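You operate a simulated robot arm through the tools that you are given. There is no shell and no other tool. Be economical: measure what you need, move in short steps, check, and stop when the job is done.

The job below is to be done with a simulated robot arm. You get a single attempt, and the scene is never put back.

## Task
Clamp the blind flange in the square tray, brush off its rust, oil the brushed spot all over, unclamp it.
Fine: Use the blue brush and the oil pad with the oil tin; put both back. Set down upright: blue brush, oil pad. A coat counts when it lies all over at full strength: go over it till it gets no stronger. What is to be rubbed or washed off counts as gone when no trace of it is left.

Only the result counts: the job must be done as asked and must still hold three seconds after the hand-in. Knocking over, shifting, dropping, spilling or breaking anything else fails it.

## Robot
A 7-joint arm with a fingered hand on a trunk, on a base that drives. Base frame: it is fixed to the floor where the robot stands at the start and does not move with it; the origin is under the middle of the robot, x ahead of it, y to its left, z up. Readings come in mm, degrees, newtons and seconds.
With the tool pointing down near the work surface it reaches from about 400 to 740 mm from the robot's upright axis, wherever it stands. Its first joint turns from -166.0 to 166.0 degrees. Places, roughly: oil tin [500, -200, 900]; tray clamp [600, 0, 1000]. Payload 3.4 kg.
The TCP is the grasp point between the finger pads, 25 mm short of the fingertips. In the tool frame z runs along the fingers and y along their closing line. The gripper opens to 88 mm. The gripper's body begins 29 mm behind the TCP. The gripper is a hand of 3 fingers: y runs from the thumb to the fingers, the wrist lies at [-13, -106, -174] in the tool frame, and closing takes about 1.5 s.
Orientation is told as [roll, pitch, yaw] about the base's x, y, z axes, in that order, counted from this pose: with the fingers straight down and the wrist toward the robot, the tool's x, y and z point along [0, 1, 0], [1, 0, 0] and [0, 0, -1] of the base frame.

## Interface
- The arm moves only by the tool nudge_tool. Its argument "commands" is a list that holds one entry, the list of rows, each a list of 7 numbers: the closure, from 0 (fully open) to 1 (shut), then the shift along the tool's x, y, z in cm, then the turn, a rotation vector about the tool's x, y, z in degrees. In form: [[[gripper, x, y, z, ax, ay, az], ...]]. A call has 1 to 8 rows; each row shifts and turns the commanded pose from where the row before left it, along the tool's axes as they then stand. A row lasts 0.2 s, in which the tool goes at most 50 mm and 8.6 degrees; a call with a longer step from one row to the next is refused whole, and so is a gripper value outside its range. A pose out of reach is approached as far as the arm can. The call stops where the force on the tool passes 40 N (or 10 N more than at its start, if that is more) or the arm is blocked; 0.2 s more then pass. The fingers move at their own pace (about 72 mm/s each) and stop on an object; they squeeze with about 29 N. The grip force told is the motor's: it shows also when the fingers shut on nothing. Time passes only in rows, and 0.2 s behind the last, so rows that do not move let the fingers close. The reply holds the time, the measured pose of the TCP, the force on the tool along the base axes, the opening and the grip force, in the units named above and with some noise, with the torque about the TCP (base axes, N m) and any sound that the robot's microphone picked up, and new pictures: "pictures" is both (left out), scene, wrist or none.
- Cameras (640 x 400 px; columns grow to the right, rows downward): "scene" is now at [26.6, 154.6, 1517.4]; the picture's right is [-0.03, -1.00, 0.00], its down [-0.60, 0.02, -0.80] and it looks along [0.80, -0.02, -0.60] (base axes); focal length 252 px, centre (320, 200). "wrist" rides on the gripper at [58, -85, -99] in the tool frame; the picture's right is [-0.67, 0.35, -0.66], its down [-0.69, -0.63, 0.37] and it looks along [-0.28, 0.69, 0.66] (tool axes); focal length 261 px, centre (320, 200). There is no depth. A picture from a camera that has moved, and an enlarged one, comes with that camera's place and axes in the base frame and with its lens.
- slide_trunk(by): slides the trunk up (or, below 0, down) by that many mm; the arm and the scene camera ride with it, the base frame stays. It gives what a move gives, with no picture.
- drive_base(legs): drives the robot by 1 to 6 legs, each [ahead, left, turn to the left] in mm, mm and degrees, along the robot's own axes; the way and the turn of a leg run together, so that a leg with both is an arc; at most 1500 mm and 180 degrees a leg. The arm and the cameras ride along, it lands a little off, and it stops where it bumps. It gives what a move gives, and a new picture of the scene camera.
- grasp_type(shape): the hand has 3 fingers and takes this shape, open, in about a second: jaw (thumb against the fingers, like two jaws); tri (thumb and two fingers); tip (a fingertip pinch); poke (one finger out to press); point (the index stretched); flat (the hand flat); cup (the hand cupped); fist (a fist). The gripper value then closes the fingers along that shape, each until it touches; the sizes above hold for jaw. It gives what a move gives, with no picture.
- pan_tilt(pan, tilt): turns the head with the scene camera to pan (to the left, within 155 degrees either way) and tilt (down, from -29 to 69), counted from straight ahead of the robot. It gives what a move gives, and a new picture of the scene camera.
- inspect(camera, box): a new picture of the part [left, top, right, bottom] of that camera's present view, enlarged. The clock stands still meanwhile.
- finish_job(): hands the job in; it is judged then, once.

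Work in short steps. Places have to be worked out from the pictures, the camera data and where the tool is seen: move nearer, look again, correct. Check each grasp and each placing, and mend what went wrong. You have 120 turns and 260 pictures in all, those below and enlarged ones among them. Open the gripper and draw the arm clear of the work before you hand the job in, unless the task says otherwise; then end with one line.

The tools are called after ">>>" as name(argument=value, ...) on one line, values as JSON. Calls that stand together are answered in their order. nudge_tool: Moves the arm, as the interface text tells. Its arguments: {"type":"object","properties":{"commands":{"type":"array"},"pictures":{"type":"string","enum":["both","scene","wrist","none"]}},"required":["commands"]} The other tools are called the same way: slide_trunk (by) slides the trunk up or down; grasp_type (shape) gives the hand a shape; drive_base (legs) drives the base; pan_tilt (pan, tilt) turns the head that bears the scene camera; inspect (camera, box) takes an enlarged picture of a part of a camera's view; finish_job () hands the job in.

At the start:

```text
time: 0.0
ee_pos: [389.2, -101.1, 1349.5]
tcp_rot: [-0.1, 0.0, 0.1]
wrist_force: [0.1, -0.1, 0.6]
wrist_torque: [0.01, 0.01, 0.0]
gripper_width: 87.6
grasp_force: 0.0
shape: jaw
trunk travel left (down, up): [-525.0, 65.0]
robot x, y, heading: [-3.9, -1.5, 0.1]
head pan, tilt: [-1.6, 36.6]
```

scene: 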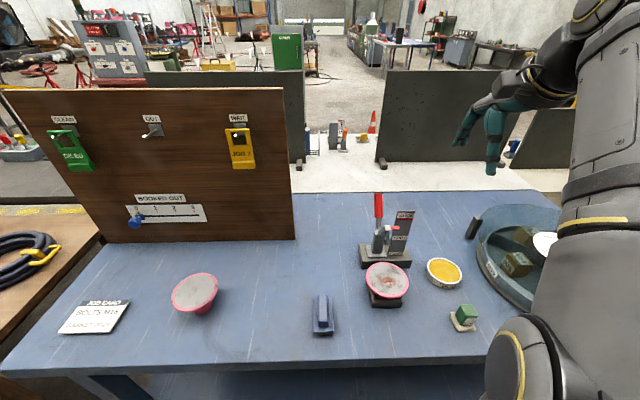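
wrist: 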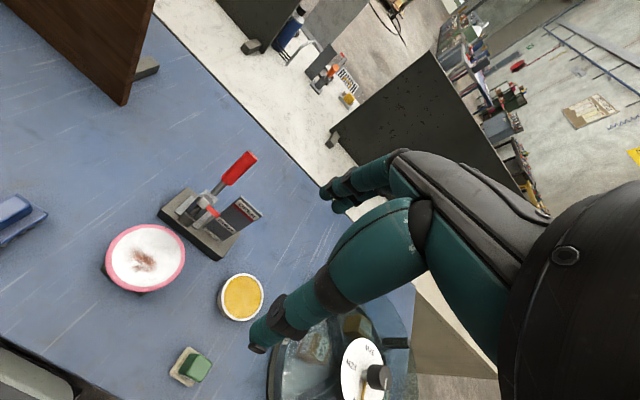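

I take enlarged looks at the clamp, flange, brush, oil tin, and pad areas to work out what is what.

>>> inspect(camera="scene", box=[340, 180, 500, 340])

>>> inspect(camera="scene", box=[150, 250, 350, 350])

>>> inspect(camera="wrist", box=[80, 130, 420, 400])

```text
2.50 times, centred on (420, 260) of scene
camera zoom: at [26.6, 154.6, 1517.4], right [-0.03, -1.0, 0.0], down [-0.6, 0.02, -0.8], along [0.8, -0.02, -0.6], focal length 630 px, centre (70, 50)
```

zoom: 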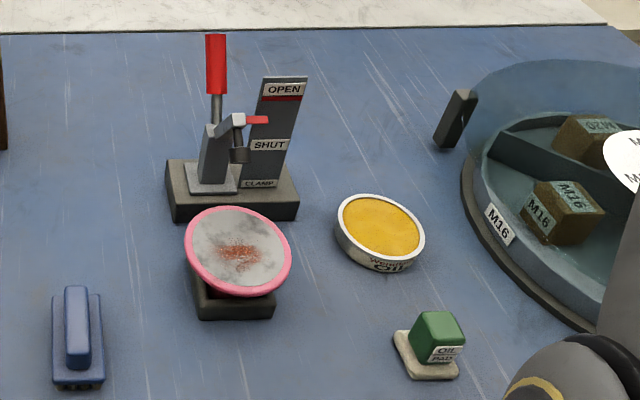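

```text
3.20 times, centred on (250, 300) of scene
camera zoom: at [26.6, 154.6, 1517.4], right [-0.03, -1.0, 0.0], down [-0.6, 0.02, -0.8], along [0.8, -0.02, -0.6], focal length 806 px, centre (544, -120)
```

zoom: 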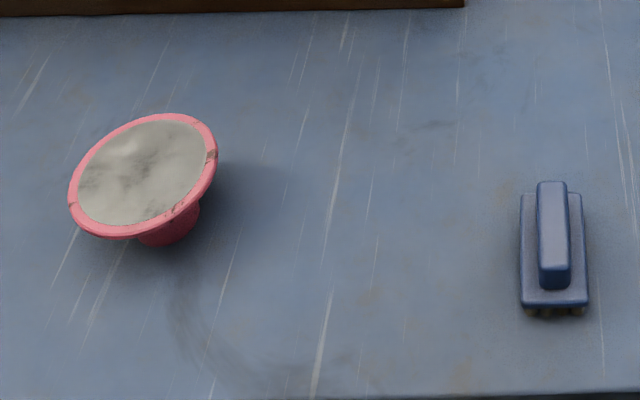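

```text
1.48 times, centred on (250, 265) of wrist
camera zoom: at [303.5, -44.5, 1447.9], right [0.35, -0.67, 0.66], down [-0.63, -0.69, -0.36], along [0.69, -0.29, -0.66], focal length 386 px, centre (424, 104)
```

zoom: 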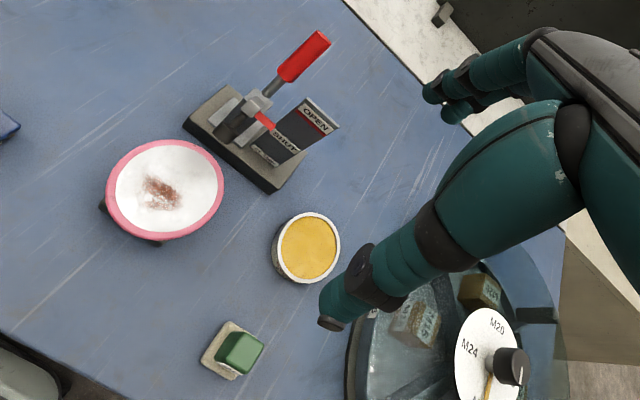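

The rusty flange sits in a small tray before the lever clamp. I zoom in further on the clamp, the flange, and the pad and tin.

>>> inspect(camera="scene", box=[350, 185, 430, 245])

>>> inspect(camera="scene", box=[350, 250, 430, 320])

>>> inspect(camera="wrist", box=[80, 140, 280, 300])

```text
6.67 times, centred on (390, 215) of scene
camera zoom: at [26.6, 154.6, 1517.4], right [-0.03, -1.0, 0.0], down [-0.6, 0.02, -0.8], along [0.8, -0.02, -0.6], focal length 1680 px, centre (-147, 100)
```

zoom: 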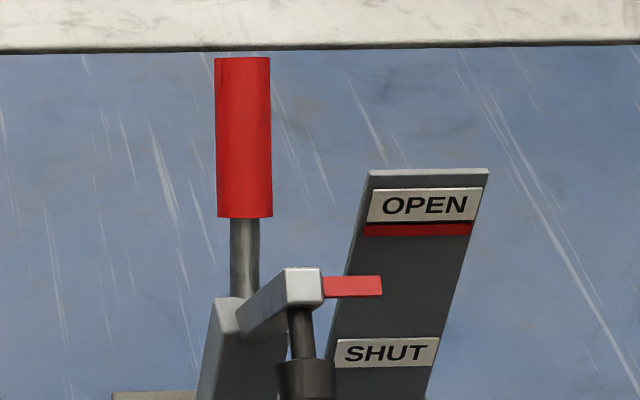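

```text
5.71 times, centred on (390, 285) of scene
camera zoom: at [26.6, 154.6, 1517.4], right [-0.03, -1.0, 0.0], down [-0.6, 0.02, -0.8], along [0.8, -0.02, -0.6], focal length 1440 px, centre (-80, -286)
```

zoom: 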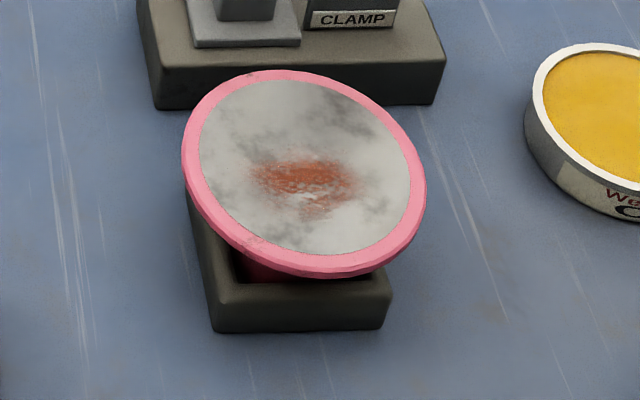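

```text
2.50 times, centred on (180, 220) of wrist
camera zoom: at [303.5, -44.5, 1447.9], right [0.35, -0.67, 0.66], down [-0.63, -0.69, -0.36], along [0.69, -0.29, -0.66], focal length 652 px, centre (670, 150)
```

zoom: 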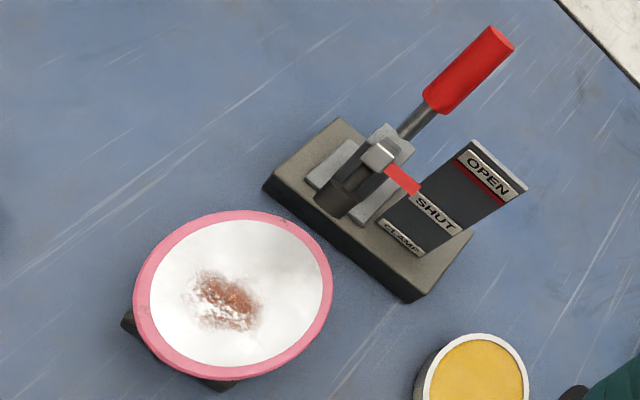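

I judge the handle top near (648,-40,1068) and leaning back. I move the open hand above it, still 80 mm clear, to look again.

>>> nudge_tool(commands=[[[0, 1, 3.5, 2.8, 0, 0, 0], [0, 1, 3.5, 2.8, 0, 0, 0], [0, 1, 3.5, 2.8, 0, 0, 0], [0, 1, 3.5, 2.8, 0, 0, 0], [0, 1, 3.5, 2.8, 0, 0, 0], [0, 1, 3.5, 2.8, 0, 0, 0]]])

>>> inspect(camera="scene", box=[320, 150, 460, 260])

```text
time: 1.4
ee_pos: [600.6, -42.4, 1182.5]
tcp_rot: [0.0, 0.0, -0.1]
wrist_force: [0.8, 0.1, -0.4]
wrist_torque: [0.0, 0.03, 0.03]
gripper_width: 87.7
grasp_force: 0.0
shape: jaw
trunk travel left (down, up): [-525.0, 65.0]
robot x, y, heading: [0.5, -0.4, 0.0]
head pan, tilt: [-1.6, 36.6]
camera scene: at [27.4, 154.7, 1517.4], right [-0.03, -1.0, 0.0], down [-0.6, 0.02, -0.8], along [0.8, -0.02, -0.6], focal length 252 px, centre (320, 200)
camera wrist: at [514.1, 14.7, 1280.6], right [0.35, -0.67, 0.66], down [-0.63, -0.69, -0.36], along [0.69, -0.29, -0.66], focal length 261 px, centre (320, 200)
```

scene: 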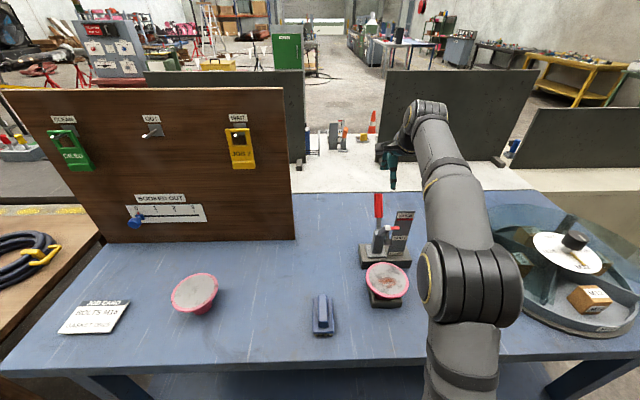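
wrist: 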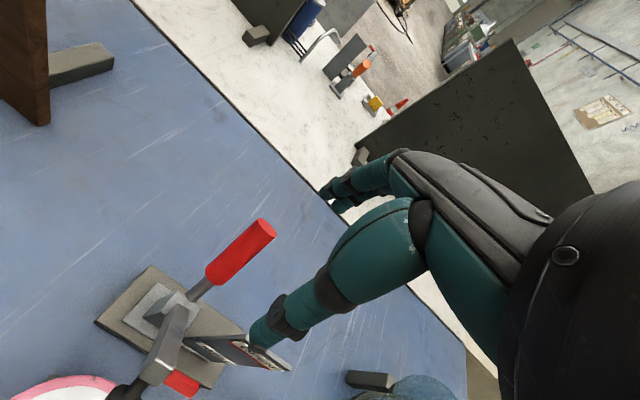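

```text
3.64 times, centred on (390, 205) of scene
camera zoom: at [27.4, 154.7, 1517.4], right [-0.03, -1.0, 0.0], down [-0.6, 0.02, -0.8], along [0.8, -0.02, -0.6], focal length 916 px, centre (66, 182)
```

zoom: 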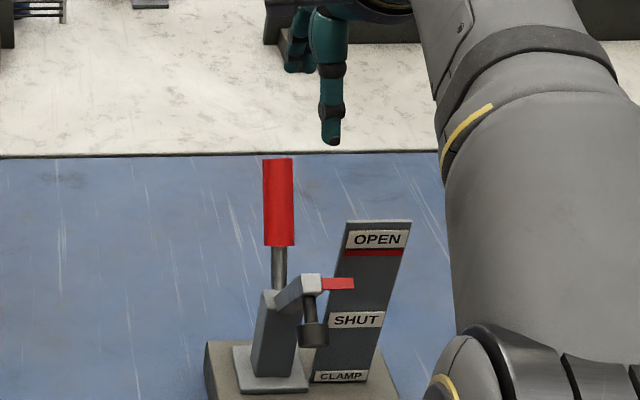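

The handle top comes out near (645,-38,1075); the clamp arm end is near (534,-42,1038), raised, so pulling the handle toward the robot should shut it. I move over the handle and lower to straddle it.

>>> nudge_tool(commands=[[[0, 0.2, 4.0, 0, 0, 0, 0], [0, 0, 0, 4, 0, 0, 0], [0, 0, 0, 4, 0, 0, 0], [0, 0, 0, 4, 0, 0, 0], [0, 0, 0, 0, 0, 0, 0]]])

>>> inspect(camera="scene", box=[320, 150, 460, 260])

```text
time: 2.6
ee_pos: [639.9, -42.4, 1062.0]
tcp_rot: [-0.1, 0.0, 0.0]
wrist_force: [0.1, -0.6, 0.1]
wrist_torque: [0.0, -0.05, -0.02]
gripper_width: 87.4
grasp_force: 0.1
shape: jaw
trunk travel left (down, up): [-525.0, 65.0]
robot x, y, heading: [1.0, -0.3, 0.1]
head pan, tilt: [-1.6, 36.6]
camera scene: at [26.5, 154.6, 1517.4], right [-0.03, -1.0, 0.0], down [-0.6, 0.02, -0.8], along [0.8, -0.02, -0.6], focal length 252 px, centre (320, 200)
camera wrist: at [552.4, 14.7, 1159.9], right [0.35, -0.67, 0.66], down [-0.63, -0.69, -0.37], along [0.69, -0.29, -0.66], focal length 261 px, centre (320, 200)
```

scene: 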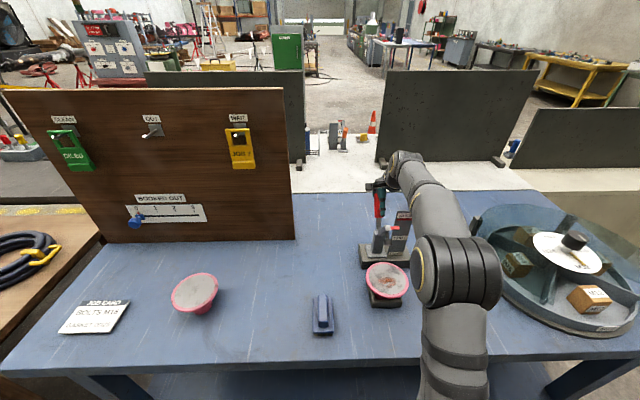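
wrist: 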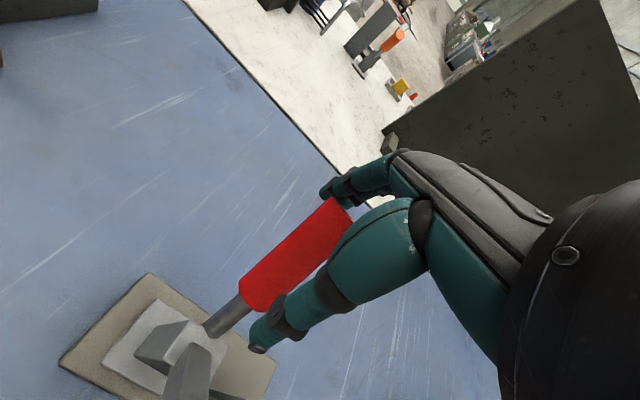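

```text
3.64 times, centred on (390, 205) of scene
camera zoom: at [26.5, 154.6, 1517.4], right [-0.03, -1.0, 0.0], down [-0.6, 0.02, -0.8], along [0.8, -0.02, -0.6], focal length 916 px, centre (66, 182)
```

zoom: 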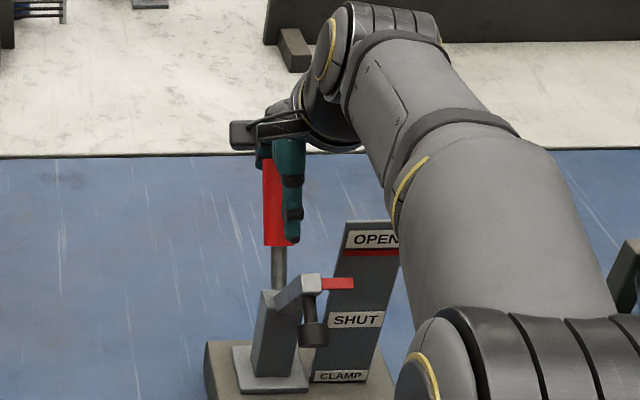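

The thumb is before and the fingers behind the handle. I close halfway and draw toward the robot to swing the lever.

>>> nudge_tool(commands=[[[0.5, 0.4, 0, 0, 0, 0, 0], [0.5, 0, 0, 0, 0, 0, 0], [0.5, 0, -2, 0, 0, 0, 0], [0.5, 0, -2, 0, 0, 0, 0], [0.5, 0, -2, 0, 0, 0, 0], [0.5, 0, 0, 0, 0, 0, 0]]])

>>> inspect(camera="scene", box=[320, 150, 460, 260])

```text
time: 3.7
ee_pos: [600.4, -34.7, 1071.1]
tcp_rot: [-0.1, -1.8, 0.2]
wrist_force: [7.1, 3.7, 14.2]
wrist_torque: [-0.13, -0.37, 0.15]
gripper_width: 47.4
grasp_force: 0.1
shape: jaw
trunk travel left (down, up): [-525.0, 65.0]
robot x, y, heading: [0.9, -2.2, -0.2]
head pan, tilt: [-1.6, 36.6]
stopped in row 5: the force on the tool passed its limit (the readings are from after the stop); the commanded pose is now the measured one
camera scene: at [26.9, 155.4, 1517.3], right [-0.03, -1.0, 0.0], down [-0.6, 0.02, -0.8], along [0.8, -0.02, -0.6], focal length 252 px, centre (320, 200)
camera wrist: at [510.9, 22.7, 1167.6], right [0.33, -0.67, 0.67], down [-0.62, -0.69, -0.38], along [0.72, -0.29, -0.64], focal length 261 px, centre (320, 200)
```

scene: 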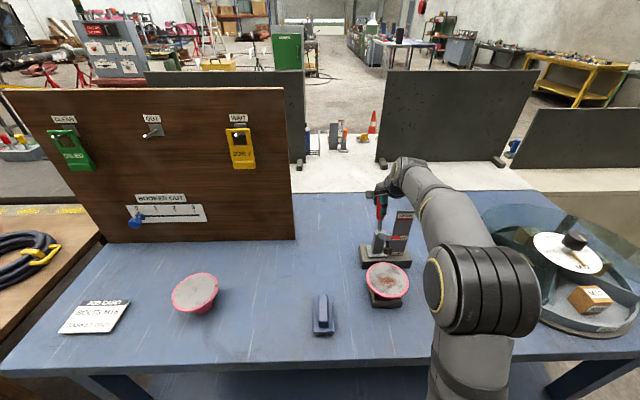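
wrist: 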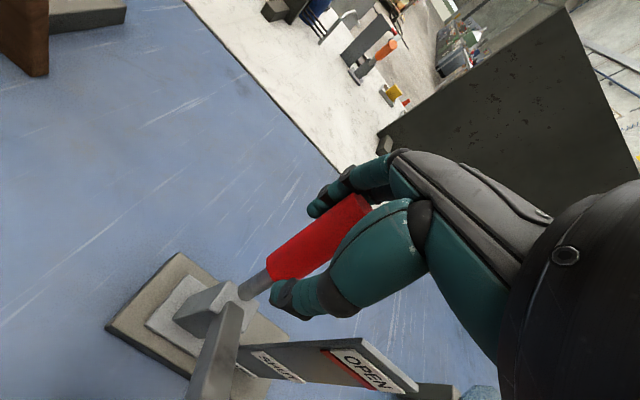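

```text
3.64 times, centred on (390, 205) of scene
camera zoom: at [26.9, 155.4, 1517.3], right [-0.03, -1.0, 0.0], down [-0.6, 0.02, -0.8], along [0.8, -0.02, -0.6], focal length 916 px, centre (66, 182)
```

zoom: 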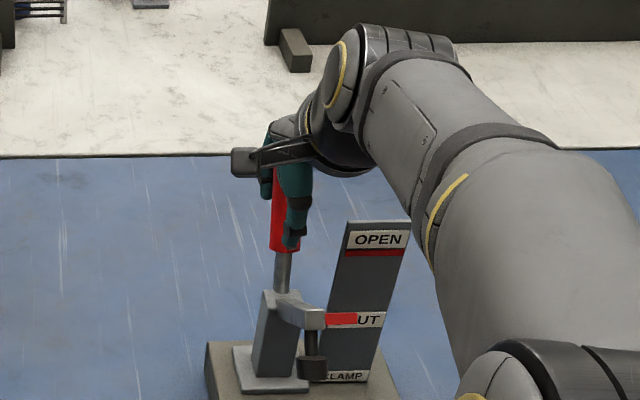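

The pointer now lies on SHUT; the stop was probably the rising handle top pressing the palm. I raise slightly and pull a little more to make sure it is at its stop.

>>> nudge_tool(commands=[[[0.5, 0, 0, -0.8, 0, 0, 0], [0.5, 0, -1, -0.2, 0, 0, 0], [0.5, 0, -1, 0, 0, 0, 0], [0.5, 0, -1, 0, 0, 0, 0]]], pictures="none")

>>> inspect(camera="scene", box=[320, 150, 460, 260])

```text
time: 4.7
ee_pos: [568.0, -37.3, 1078.0]
tcp_rot: [-0.2, -1.3, -0.1]
wrist_force: [0.1, -0.2, 0.0]
wrist_torque: [-0.03, -0.02, -0.02]
gripper_width: 44.2
grasp_force: 0.1
shape: jaw
trunk travel left (down, up): [-525.0, 65.0]
robot x, y, heading: [-1.4, 0.5, -0.1]
head pan, tilt: [-1.6, 36.6]
```

```text
3.64 times, centred on (390, 205) of scene
camera zoom: at [26.7, 154.6, 1517.4], right [-0.03, -1.0, 0.0], down [-0.6, 0.02, -0.8], along [0.8, -0.02, -0.6], focal length 916 px, centre (66, 182)
```

zoom: 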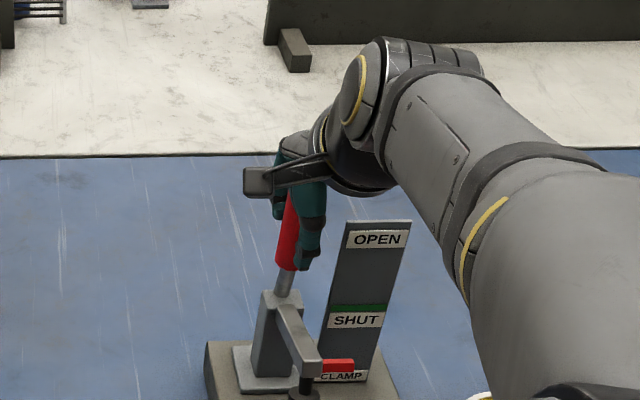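

Now a green line shows at SHUT and the pointer is past it: shut. I lift straight up, then back off toward the brush.

>>> nudge_tool(commands=[[[0, 0, 0, -2, 0, 0, 0], [0, 0, 0, -5, 0, 0, 0], [0, 0, 0, -5, 0, 0, 0], [0, 2, -4.3, -1, 0, 0, 0], [0, 4, -2.8, 0, 0, 0, 0], [0, 4, -2.8, 0, 0, 0, 0], [0, 4, -2.8, 0, 0, 0, 0], [0, 3, -2.8, 0, 0, 0, 0]]])

>>> inspect(camera="scene", box=[290, 190, 450, 345])

```text
time: 6.5
ee_pos: [409.3, 135.8, 1208.4]
tcp_rot: [-0.1, -1.4, 0.0]
wrist_force: [0.2, 0.0, -0.3]
wrist_torque: [0.0, -0.01, 0.03]
gripper_width: 88.0
grasp_force: 0.0
shape: jaw
trunk travel left (down, up): [-525.0, 65.0]
robot x, y, heading: [-2.9, -0.3, -0.2]
head pan, tilt: [-1.6, 36.6]
camera scene: at [26.6, 154.9, 1517.4], right [-0.03, -1.0, 0.0], down [-0.6, 0.02, -0.8], along [0.8, -0.02, -0.6], focal length 252 px, centre (320, 200)
camera wrist: at [320.8, 193.5, 1304.0], right [0.33, -0.67, 0.67], down [-0.62, -0.69, -0.38], along [0.71, -0.29, -0.64], focal length 261 px, centre (320, 200)
```

scene: 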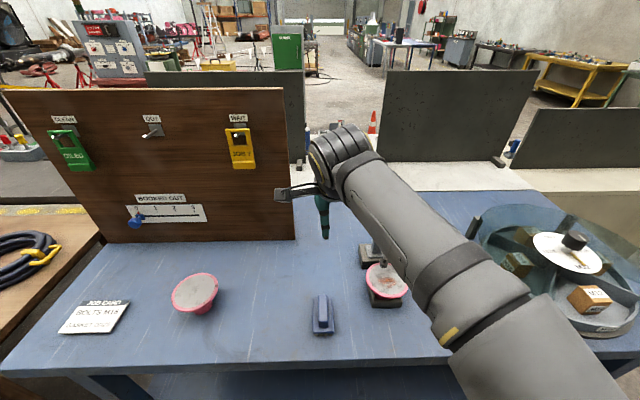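
wrist: 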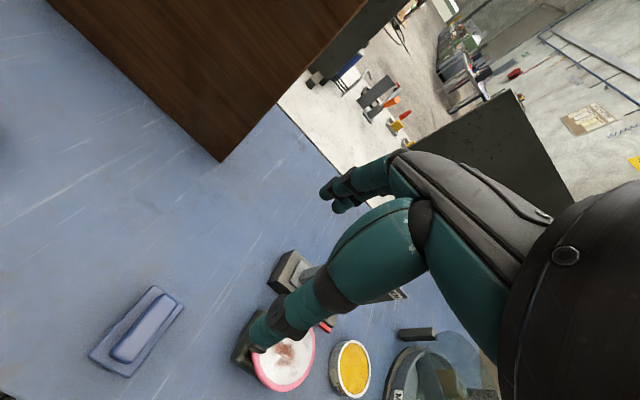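

```text
2.58 times, centred on (370, 268) of scene
camera zoom: at [26.6, 154.9, 1517.4], right [-0.03, -1.0, 0.0], down [-0.6, 0.02, -0.8], along [0.8, -0.02, -0.6], focal length 650 px, centre (191, 26)
```

zoom: 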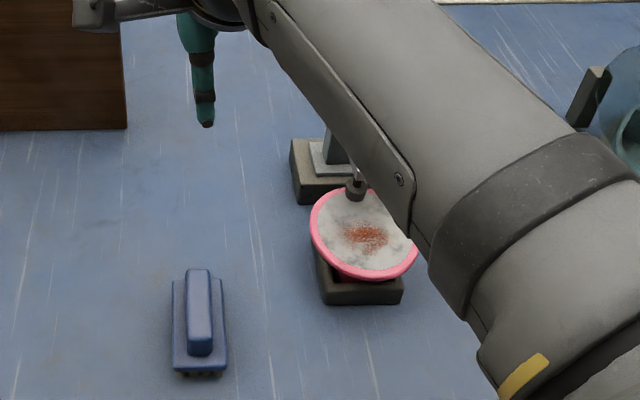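

The spindle presses the flange's rear rim: clamped. The brush handle sits near (382,136,890), lying along x, so I turn the hand 90° to close across y.

>>> nudge_tool(commands=[[[0, 0, 0, 0, 0, 0, -8.5], [0, 0, 0, 0, 0, 0, -8.5], [0, 0, 0, 0, 0, 0, -8.5], [0, 0, 0, 0, 0, 0, -8.5], [0, 0, 0, 0, 0, 0, -8.5], [0, 0, 0, 0, 0, 0, -8.5], [0, 0, 0, 0, 0, 0, -8.5], [0, 0, 0, 0, 0, 0, -8.5]]], pictures="none")

>>> nudge_tool(commands=[[[0, 0, 0, 0, 0, 0, -8.5], [0, 0, 0, 0, 0, 0, -8.5], [0, 0, 0, 0, 0, 0, -5], [0, 0, 0, 0, 0, 0, 0]]])

```text
time: 8.3
ee_pos: [410.6, 134.8, 1204.6]
tcp_rot: [-1.4, -0.4, 68.2]
wrist_force: [-0.1, -0.7, -0.5]
wrist_torque: [-0.01, 0.0, 0.06]
gripper_width: 87.3
grasp_force: 0.0
shape: jaw
trunk travel left (down, up): [-525.0, 65.0]
robot x, y, heading: [-0.4, -1.5, 0.0]
head pan, tilt: [-1.6, 36.6]
```

```text
time: 9.3
ee_pos: [411.2, 134.3, 1204.0]
tcp_rot: [-1.4, 0.1, 90.0]
wrist_force: [0.1, 0.1, 0.7]
wrist_torque: [-0.03, -0.02, 0.02]
gripper_width: 87.6
grasp_force: 0.1
shape: jaw
trunk travel left (down, up): [-525.0, 65.0]
robot x, y, heading: [1.4, 0.4, -0.1]
head pan, tilt: [-1.6, 36.6]
camera scene: at [26.9, 154.7, 1517.4], right [-0.03, -1.0, 0.0], down [-0.6, 0.02, -0.8], along [0.8, -0.02, -0.6], focal length 252 px, centre (320, 200)
camera wrist: at [349.6, 49.2, 1301.3], right [0.65, 0.35, 0.67], down [0.7, -0.63, -0.35], along [0.3, 0.69, -0.66], focal length 261 px, centre (320, 200)
```

scene: 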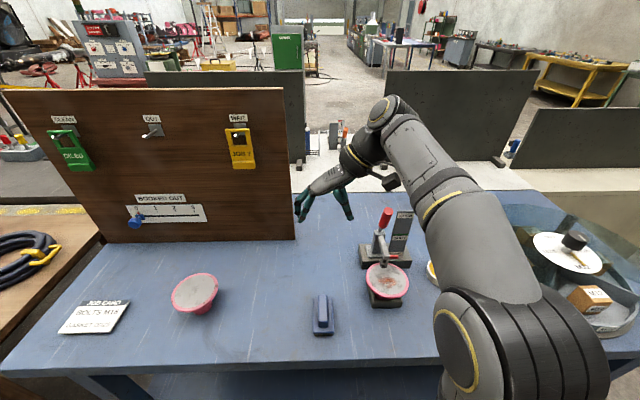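
wrist: 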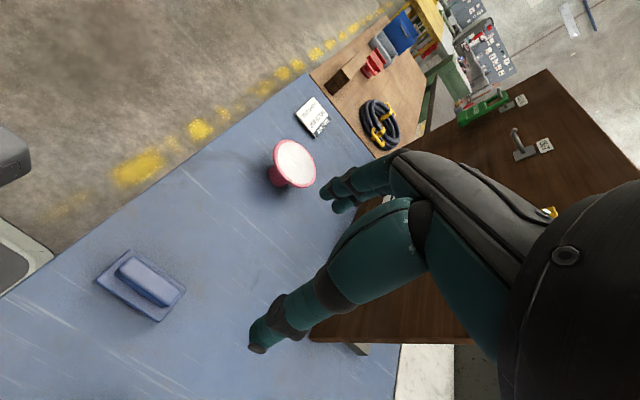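

Brush handle centre agrees at (380,139). I move over it, level the hand, and come down to z≈925 to look.

>>> nudge_tool(commands=[[[0, 1.5, 0.2, 3, -1.4, 0, 0], [0, 1.6, 0.2, 4.5, 0, 0, 0], [0, 0, 0, 5, 0, 0, 0], [0, 0, 0, 5, 0, 0, 0], [0, 0, 0, 5, 0, 0, 0], [0, 0, 0, 5, 0, 0, 0], [0, 0, 0, 0, 0, 0, 0]]])

>>> inspect(camera="scene", box=[270, 260, 370, 345])

```text
time: 10.9
ee_pos: [386.7, 142.4, 926.4]
tcp_rot: [-1.4, -1.2, 90.1]
wrist_force: [-0.1, 0.0, -0.7]
wrist_torque: [-0.01, -0.01, -0.03]
gripper_width: 87.7
grasp_force: 0.0
shape: jaw
trunk travel left (down, up): [-525.0, 65.0]
robot x, y, heading: [0.2, -0.9, -0.0]
head pan, tilt: [-1.6, 36.6]
camera scene: at [26.9, 154.7, 1517.4], right [-0.03, -1.0, 0.0], down [-0.6, 0.02, -0.8], along [0.8, -0.02, -0.6], focal length 252 px, centre (320, 200)
camera wrist: at [324.7, 54.6, 1022.4], right [0.65, 0.33, 0.68], down [0.69, -0.62, -0.36], along [0.3, 0.71, -0.64], focal length 261 px, centre (320, 200)
```

scene: 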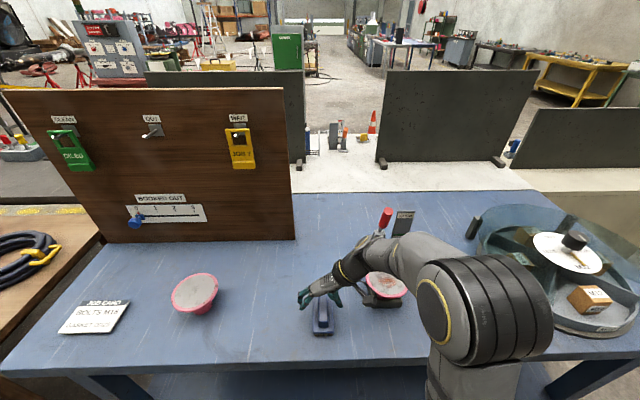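
wrist: 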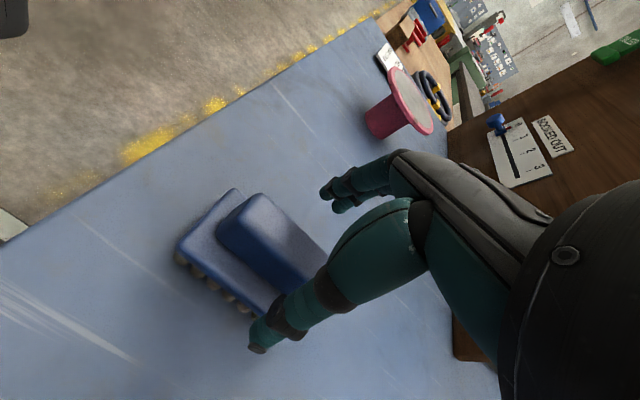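

```text
4.71 times, centred on (320, 302) of scene
camera zoom: at [26.9, 154.7, 1517.4], right [-0.03, -1.0, 0.0], down [-0.6, 0.02, -0.8], along [0.8, -0.02, -0.6], focal length 1186 px, centre (320, -282)
```

zoom: 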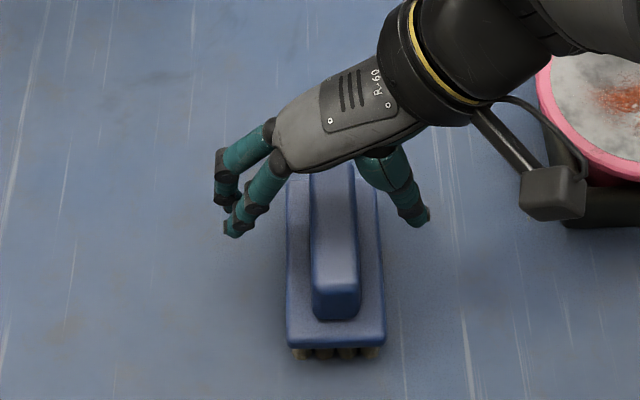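

The hand straddles the handle, whose span I make x 350–428, z 867–900, y≈139. I level the hand and come down 30 mm, then close.

>>> nudge_tool(commands=[[[0, 0, -0.3, 1, 1.2, 1.4, 0], [0, 0, 0, 1, 0, 0, 0], [0, 0, 0, 1, 0, 0, 0], [0, 0, 0, 0, 0, 0, 0]]])

>>> inspect(camera="scene", box=[270, 260, 370, 345])

```text
time: 11.9
ee_pos: [388.3, 140.7, 899.5]
tcp_rot: [-0.1, -0.2, 90.1]
wrist_force: [-0.2, -0.1, -0.2]
wrist_torque: [0.01, -0.03, -0.01]
gripper_width: 87.6
grasp_force: 0.1
shape: jaw
trunk travel left (down, up): [-525.0, 65.0]
robot x, y, heading: [3.6, -3.3, 0.2]
head pan, tilt: [-1.6, 36.6]
camera scene: at [26.9, 154.7, 1517.4], right [-0.03, -1.0, 0.0], down [-0.6, 0.02, -0.8], along [0.8, -0.02, -0.6], focal length 252 px, centre (320, 200)
camera wrist: at [328.0, 54.8, 997.3], right [0.67, 0.35, 0.66], down [0.69, -0.63, -0.37], along [0.28, 0.7, -0.66], focal length 261 px, centre (320, 200)
```

scene: 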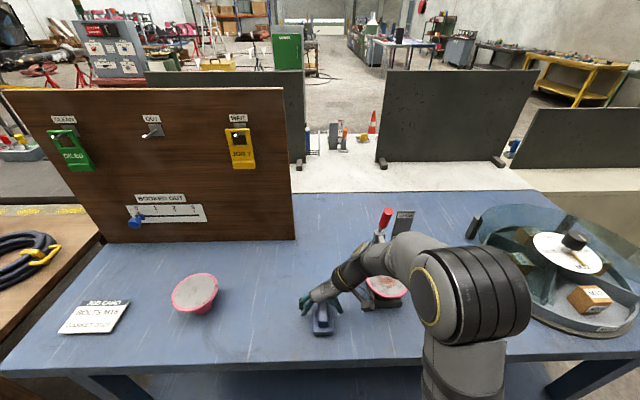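
wrist: 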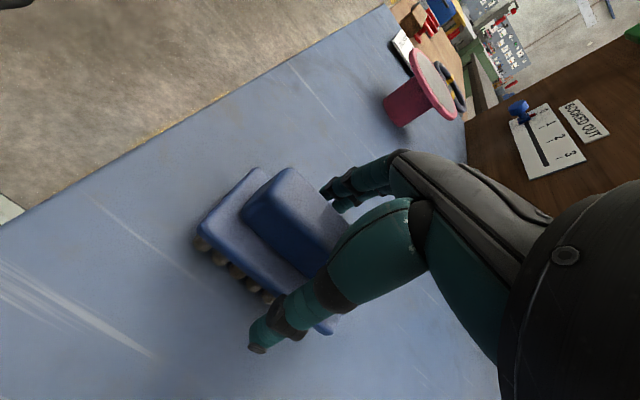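

```text
4.71 times, centred on (320, 302) of scene
camera zoom: at [26.9, 154.7, 1517.4], right [-0.03, -1.0, 0.0], down [-0.6, 0.02, -0.8], along [0.8, -0.02, -0.6], focal length 1186 px, centre (320, -282)
```

zoom: 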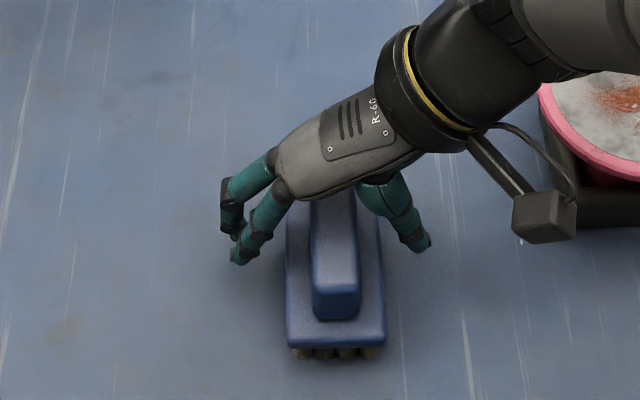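

Placement looks good. I lower 3 mm more and close on the handle.

>>> nudge_tool(commands=[[[0, 0, -0.1, 0.3, 0, 0, 0], [1, 0, 0, 0, 0, 0, 0], [1, 0, 0, 0, 0, 0, 0], [1, 0, 0, 0, 0, 0, 0], [1, 0, 0, 0, 0, 0, 0], [1, 0, 0, 0, 0, 0, 0], [1, 0, 0, 0, 0, 0, 0], [1, 0, 0, 0, 0, 0, 0]]], pictures="none")

>>> inspect(camera="scene", box=[270, 260, 370, 345])

```text
time: 13.7
ee_pos: [387.3, 138.9, 895.7]
tcp_rot: [0.0, 0.0, 90.0]
wrist_force: [-0.1, -0.8, 0.2]
wrist_torque: [0.02, -0.01, -0.02]
gripper_width: 47.8
grasp_force: 28.9
shape: jaw
trunk travel left (down, up): [-525.0, 65.0]
robot x, y, heading: [-1.7, -2.0, 0.2]
head pan, tilt: [-1.6, 36.6]
```

```text
4.71 times, centred on (320, 302) of scene
camera zoom: at [27.0, 154.7, 1517.4], right [-0.03, -1.0, 0.0], down [-0.6, 0.02, -0.8], along [0.8, -0.02, -0.6], focal length 1186 px, centre (320, -282)
```

zoom: 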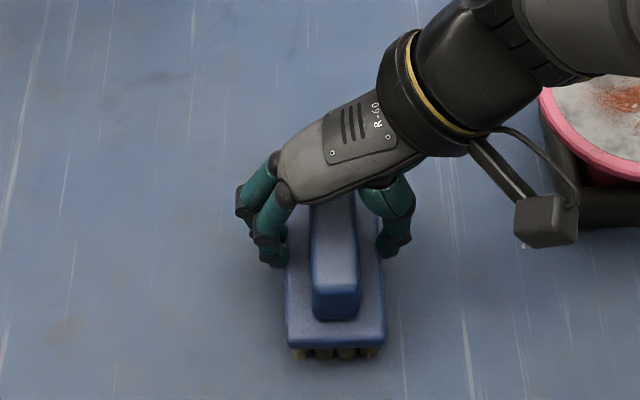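

The width of 47.8 means the fingertips caught the brush's base rather than its handle. I open, rise 12 mm, and close again on the handle.

>>> nudge_tool(commands=[[[0.3, 0, 0, 0, 0, 0, 0], [0.3, 0, 0, 0, 0, 0, 0], [0.3, 0, 0, -1.2, 0, 0, 0], [1, 0, 0, 0, 0, 0, 0], [1, 0, 0, 0, 0, 0, 0], [1, 0, 0, 0, 0, 0, 0], [1, 0, 0, 0, 0, 0, 0], [1, 0, 0, 0, 0, 0, 0]]], pictures="none")

>>> inspect(camera="scene", box=[270, 260, 370, 345])

```text
time: 15.5
ee_pos: [387.9, 139.9, 907.5]
tcp_rot: [0.0, -0.1, 90.0]
wrist_force: [0.0, 0.9, 0.1]
wrist_torque: [0.01, 0.01, -0.02]
gripper_width: 20.9
grasp_force: 29.0
shape: jaw
trunk travel left (down, up): [-525.0, 65.0]
robot x, y, heading: [-3.9, -0.9, 0.3]
head pan, tilt: [-1.6, 36.6]
```

```text
4.71 times, centred on (320, 302) of scene
camera zoom: at [26.9, 154.7, 1517.4], right [-0.03, -1.0, 0.0], down [-0.6, 0.02, -0.8], along [0.8, -0.02, -0.6], focal length 1186 px, centre (320, -282)
```

zoom: 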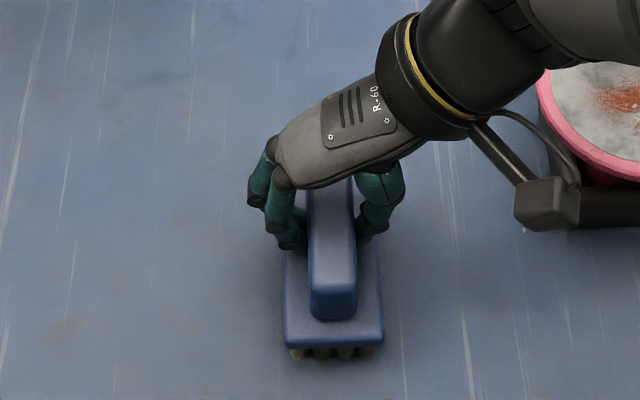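

Now it holds the handle (20.9 mm). With the brush on the table TCP is at (388,140,907.5), so bristle tips sit ~57 mm below TCP. I lift and turn back to yaw 0.

>>> nudge_tool(commands=[[[1, 0, 0, -4, 0, 0, 0], [1, 0, 0, -5, 0, 0, 0], [1, 0, 0, -3, 0, 0, 8.5], [1, 0, 0, 0, 0, 0, 8.5], [1, 0, 0, 0, 0, 0, 8.5], [1, 0, 0, 0, 0, 0, 8.5], [1, 0, 0, 0, 0, 0, 8.5], [1, 0, 0, 0, 0, 0, 8.5]]], pictures="none")

>>> nudge_tool(commands=[[[1, 0, 0, 0, 0, 0, 8.5], [1, 0, 0, 0, 0, 0, 8.5], [1, 0, 0, 0, 0, 0, 8.5], [1, 0, 0, 0, 0, 0, 8.5], [1, 0, 0, 0, 0, 0, 5], [1, 0, 0, 0, 0, 0, 0]]])

```text
time: 17.3
ee_pos: [384.5, 139.7, 1027.9]
tcp_rot: [0.1, -0.1, 39.0]
wrist_force: [0.0, -0.1, -1.9]
wrist_torque: [0.01, 0.0, -0.02]
gripper_width: 20.7
grasp_force: 29.0
shape: jaw
trunk travel left (down, up): [-525.0, 65.0]
robot x, y, heading: [0.9, 0.4, -0.2]
head pan, tilt: [-1.6, 36.6]
```

```text
time: 18.7
ee_pos: [386.6, 140.0, 1026.4]
tcp_rot: [0.1, 0.1, 0.0]
wrist_force: [0.4, 0.3, -0.8]
wrist_torque: [0.0, -0.01, -0.01]
gripper_width: 21.0
grasp_force: 29.2
shape: jaw
trunk travel left (down, up): [-525.0, 65.0]
robot x, y, heading: [-4.3, 0.0, 0.1]
head pan, tilt: [-1.6, 36.6]
camera scene: at [26.9, 154.7, 1517.4], right [-0.03, -1.0, 0.0], down [-0.6, 0.02, -0.8], along [0.8, -0.02, -0.6], focal length 252 px, centre (320, 200)
camera wrist: at [300.4, 197.2, 1126.7], right [0.35, -0.67, 0.65], down [-0.63, -0.69, -0.37], along [0.69, -0.28, -0.66], focal length 261 px, centre (320, 200)
```

scene: 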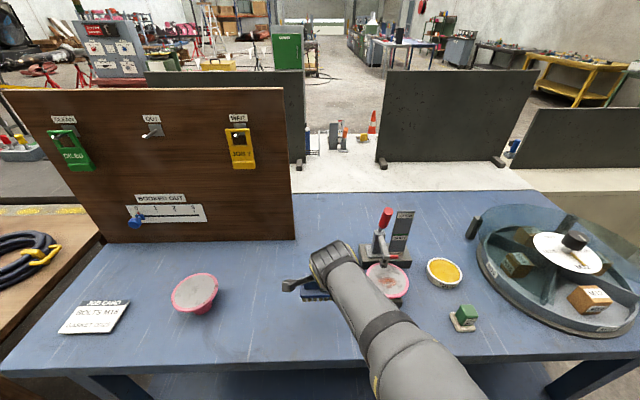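
wrist: 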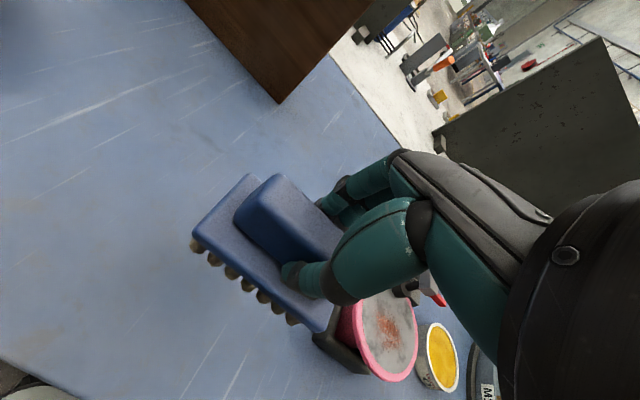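

Brush held level. I move over the rust spot at about (438,-41), staying 20+ mm above the flange.

>>> nudge_tool(commands=[[[1, -4.5, 1.3, 0, 0, 0, 0], [1, -4.5, 1.3, 0, 0, 0, 0], [1, -4.5, 1.3, 0, 0, 0, 0], [1, -4.6, 1.2, 0, 0, 0, 0], [1, 0, 0, 2.0, 0, 0, 0], [1, 0, 0, 0, 0, 0, 0]]])

>>> inspect(camera="scene", box=[330, 230, 450, 330])

```text
time: 20.1
ee_pos: [438.7, -37.2, 1007.1]
tcp_rot: [0.1, 0.0, 0.0]
wrist_force: [0.1, -0.2, -0.1]
wrist_torque: [-0.04, 0.03, 0.04]
gripper_width: 20.8
grasp_force: 29.1
shape: jaw
trunk travel left (down, up): [-525.0, 65.0]
robot x, y, heading: [-0.9, 3.6, -0.2]
head pan, tilt: [-1.6, 36.6]
camera scene: at [26.9, 154.8, 1517.4], right [-0.03, -1.0, 0.0], down [-0.6, 0.02, -0.8], along [0.8, -0.02, -0.6], focal length 252 px, centre (320, 200)
camera wrist: at [352.5, 19.1, 1105.4], right [0.35, -0.67, 0.65], down [-0.63, -0.69, -0.37], along [0.69, -0.28, -0.66], focal length 261 px, centre (320, 200)
```

scene: 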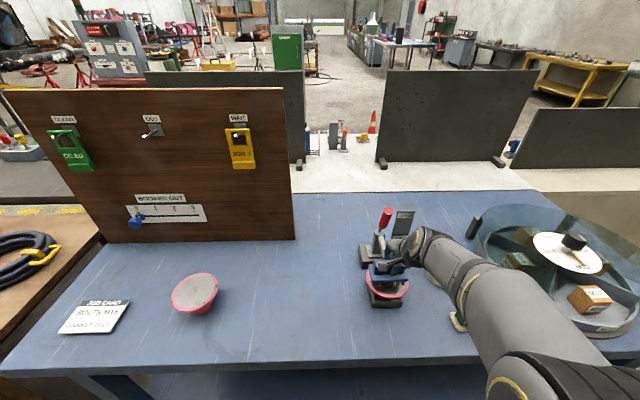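
wrist: 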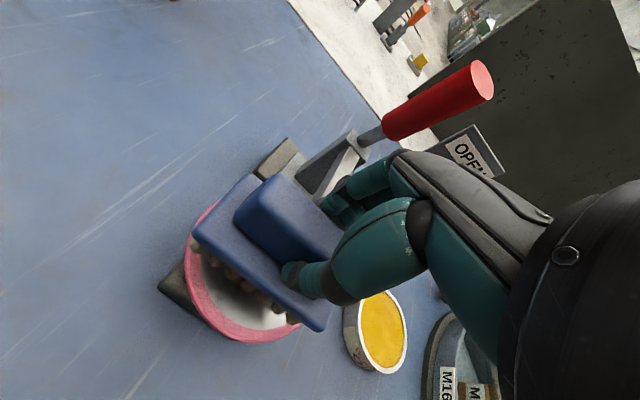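

```text
4.00 times, centred on (390, 280) of scene
camera zoom: at [26.9, 154.8, 1517.4], right [-0.03, -1.0, 0.0], down [-0.6, 0.02, -0.8], along [0.8, -0.02, -0.6], focal length 1008 px, centre (40, -120)
```

zoom: 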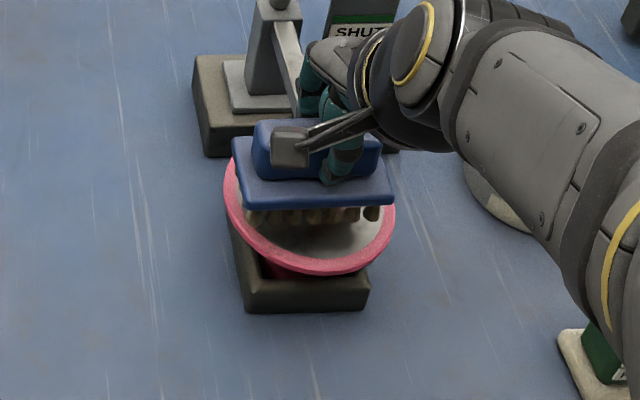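

Brush is over the rust, above the surface. I lower in 4 mm steps watching the force.

>>> nudge_tool(commands=[[[1, -0.3, 0, 0.5, 0, 0, 0], [1, 0, 0, 0.5, 0, 0, 0], [1, 0, 0, 0.4, 0, 0, 0], [1, 0, 0, 0.3, 0, 0, 0], [1, 0, 0, 0.3, 0, 0, 0], [1, 0, 0, 0, 0, 0, 0]]], pictures="none")

>>> inspect(camera="scene", box=[330, 230, 450, 330])

```text
time: 21.5
ee_pos: [438.1, -43.1, 987.7]
tcp_rot: [0.1, 0.0, 0.0]
wrist_force: [-0.2, -0.5, -1.1]
wrist_torque: [0.03, 0.03, -0.01]
gripper_width: 20.8
grasp_force: 28.7
shape: jaw
trunk travel left (down, up): [-525.0, 65.0]
robot x, y, heading: [-0.4, -1.7, -0.1]
head pan, tilt: [-1.6, 36.6]
```

```text
4.00 times, centred on (390, 280) of scene
camera zoom: at [27.0, 154.7, 1517.4], right [-0.03, -1.0, 0.0], down [-0.6, 0.02, -0.8], along [0.8, -0.02, -0.6], focal length 1008 px, centre (40, -120)
```

zoom: 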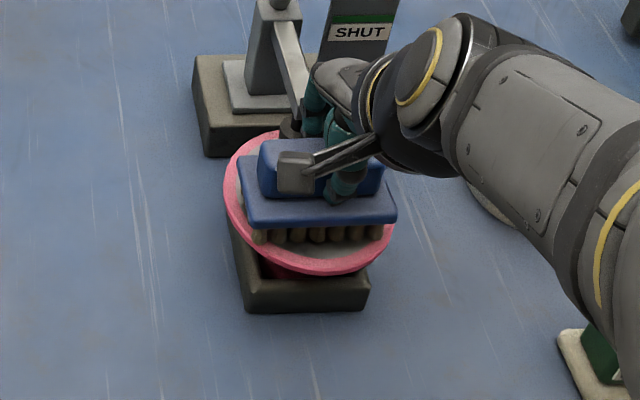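

No contact yet at z 987.7. I continue down in 2–3 mm steps.

>>> nudge_tool(commands=[[[1, 0, 0, 0.3, 0, 0, 0], [1, 0, 0, 0.3, 0, 0, 0], [1, 0, 0, 0.2, 0, 0, 0], [1, 0, 0, 0, 0, 0, 0]]], pictures="none")

```text
time: 22.5
ee_pos: [439.8, -43.4, 984.4]
tcp_rot: [0.0, -0.7, -0.1]
wrist_force: [-5.1, 0.5, 20.3]
wrist_torque: [0.06, 0.15, 0.07]
gripper_width: 22.1
grasp_force: 28.8
shape: jaw
trunk travel left (down, up): [-525.0, 65.0]
robot x, y, heading: [-2.0, 2.6, -0.1]
head pan, tilt: [-1.6, 36.6]
stopped in row 4: the force on the tool passed its limit (the readings are from after the stop); the commanded pose is now the measured one
```

Contact at z≈984 with about 20 N. I rub back and forth along y with small shifts in x.

>>> nudge_tool(commands=[[[1, 1.5, 0, -0.1, 0, 0, 0], [1, -1.5, 0, 0, 0, 0, 0], [1, -1.5, 0, 0, 0, 0, 0], [1, 1.5, 0, 0, 0, 0, 0], [1, 1.5, 0, 0, 0, 0, 0], [1, -1.5, 0, 0, 0, 0, 0], [1, -1.5, 0, 0, 0, 0, 0], [1, 1.5, 0, 0, 0, 0, 0]]], pictures="scene")

>>> inspect(camera="scene", box=[330, 230, 450, 330])

```text
time: 24.3
ee_pos: [439.2, -45.5, 983.6]
tcp_rot: [0.1, -0.5, -0.2]
wrist_force: [1.3, -7.0, 19.1]
wrist_torque: [-0.15, -0.04, -0.05]
gripper_width: 22.7
grasp_force: 28.8
shape: jaw
trunk travel left (down, up): [-525.0, 65.0]
robot x, y, heading: [-1.0, 2.8, 0.0]
head pan, tilt: [-1.6, 36.6]
camera scene: at [25.5, 153.2, 1517.5], right [-0.03, -1.0, 0.0], down [-0.59, 0.02, -0.8], along [0.8, -0.02, -0.59], focal length 252 px, centre (320, 200)
```

scene: 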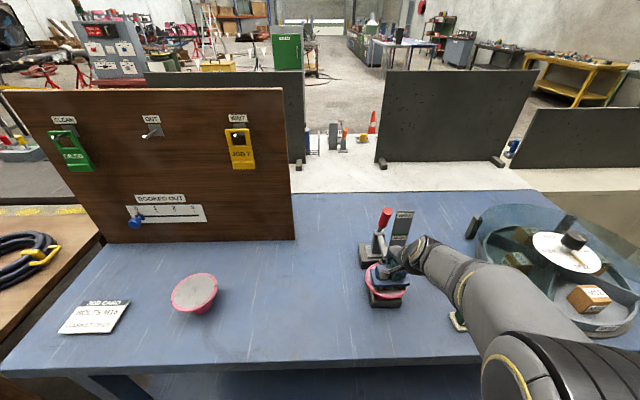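

```text
4.00 times, centred on (390, 280) of scene
camera zoom: at [25.5, 153.2, 1517.5], right [-0.03, -1.0, 0.0], down [-0.59, 0.02, -0.8], along [0.8, -0.02, -0.59], focal length 1008 px, centre (40, -120)
```

zoom: 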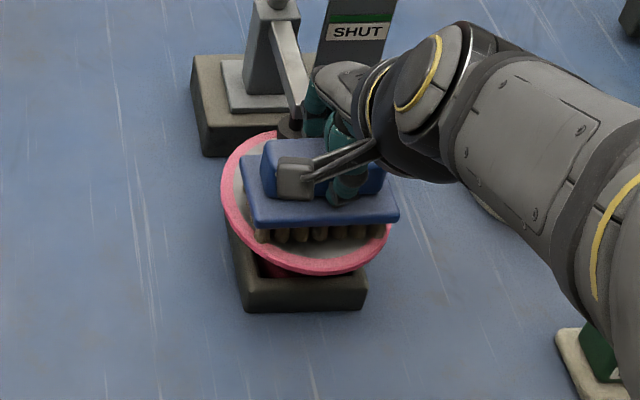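

Rubbing holds about 19 N and the grip keeps. I do more strokes shifted toward the robot in x.

>>> nudge_tool(commands=[[[1, 1.5, -0.8, 0, 0, 0, 0], [1, -1.5, 0, 0, 0, 0, 0], [1, -1.5, 0, 0, 0, 0, 0], [1, 1.5, 0, 0, 0, 0, 0], [1, 1.5, 0.8, 0, 0, 0, 0], [1, -1.5, 0, 0, 0, 0, 0], [1, -1.5, 0, 0, 0, 0, 0], [1, 1.8, 0, 0, 0, 0, 0]]], pictures="none")

>>> nudge_tool(commands=[[[1, 0, -1, 0, 0, 0, 0], [1, 0, 1, 0, 0, 0, 0], [1, 0, 0, -4, 0, 0, 0], [1, 0, -5, -2, 0, 0, 0], [1, 0, -3, 0, 0, 0, 0], [1, 4, 0, 0, 0, 0, 0], [1, 4.8, 0, 0, 0, 0, 0], [1, 4.8, 0, 0, 0, 0, 0]]])

>>> inspect(camera="scene", box=[330, 230, 450, 330])

```text
time: 26.1
ee_pos: [437.1, -42.4, 984.2]
tcp_rot: [0.0, -0.6, -0.2]
wrist_force: [0.9, -8.6, 21.2]
wrist_torque: [-0.18, 0.1, -0.06]
gripper_width: 22.6
grasp_force: 28.7
shape: jaw
trunk travel left (down, up): [-525.0, 65.0]
robot x, y, heading: [-1.0, 1.8, -0.1]
head pan, tilt: [-1.6, 36.6]
```

```text
refused: row 4 steps farther than a row can; nothing moved
```

```text
4.00 times, centred on (390, 280) of scene
camera zoom: at [25.3, 153.7, 1517.6], right [-0.03, -1.0, 0.0], down [-0.59, 0.02, -0.8], along [0.8, -0.02, -0.59], focal length 1008 px, centre (40, -120)
```

zoom: 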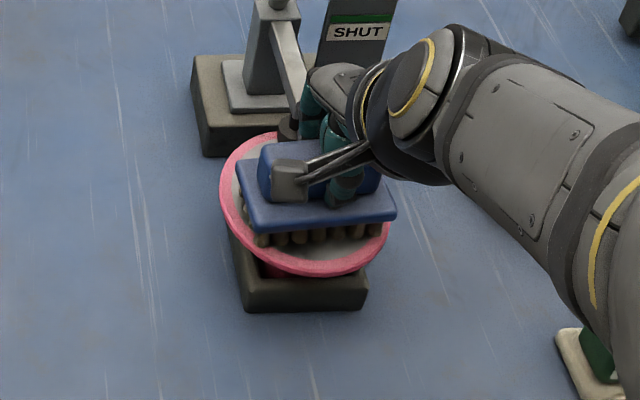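

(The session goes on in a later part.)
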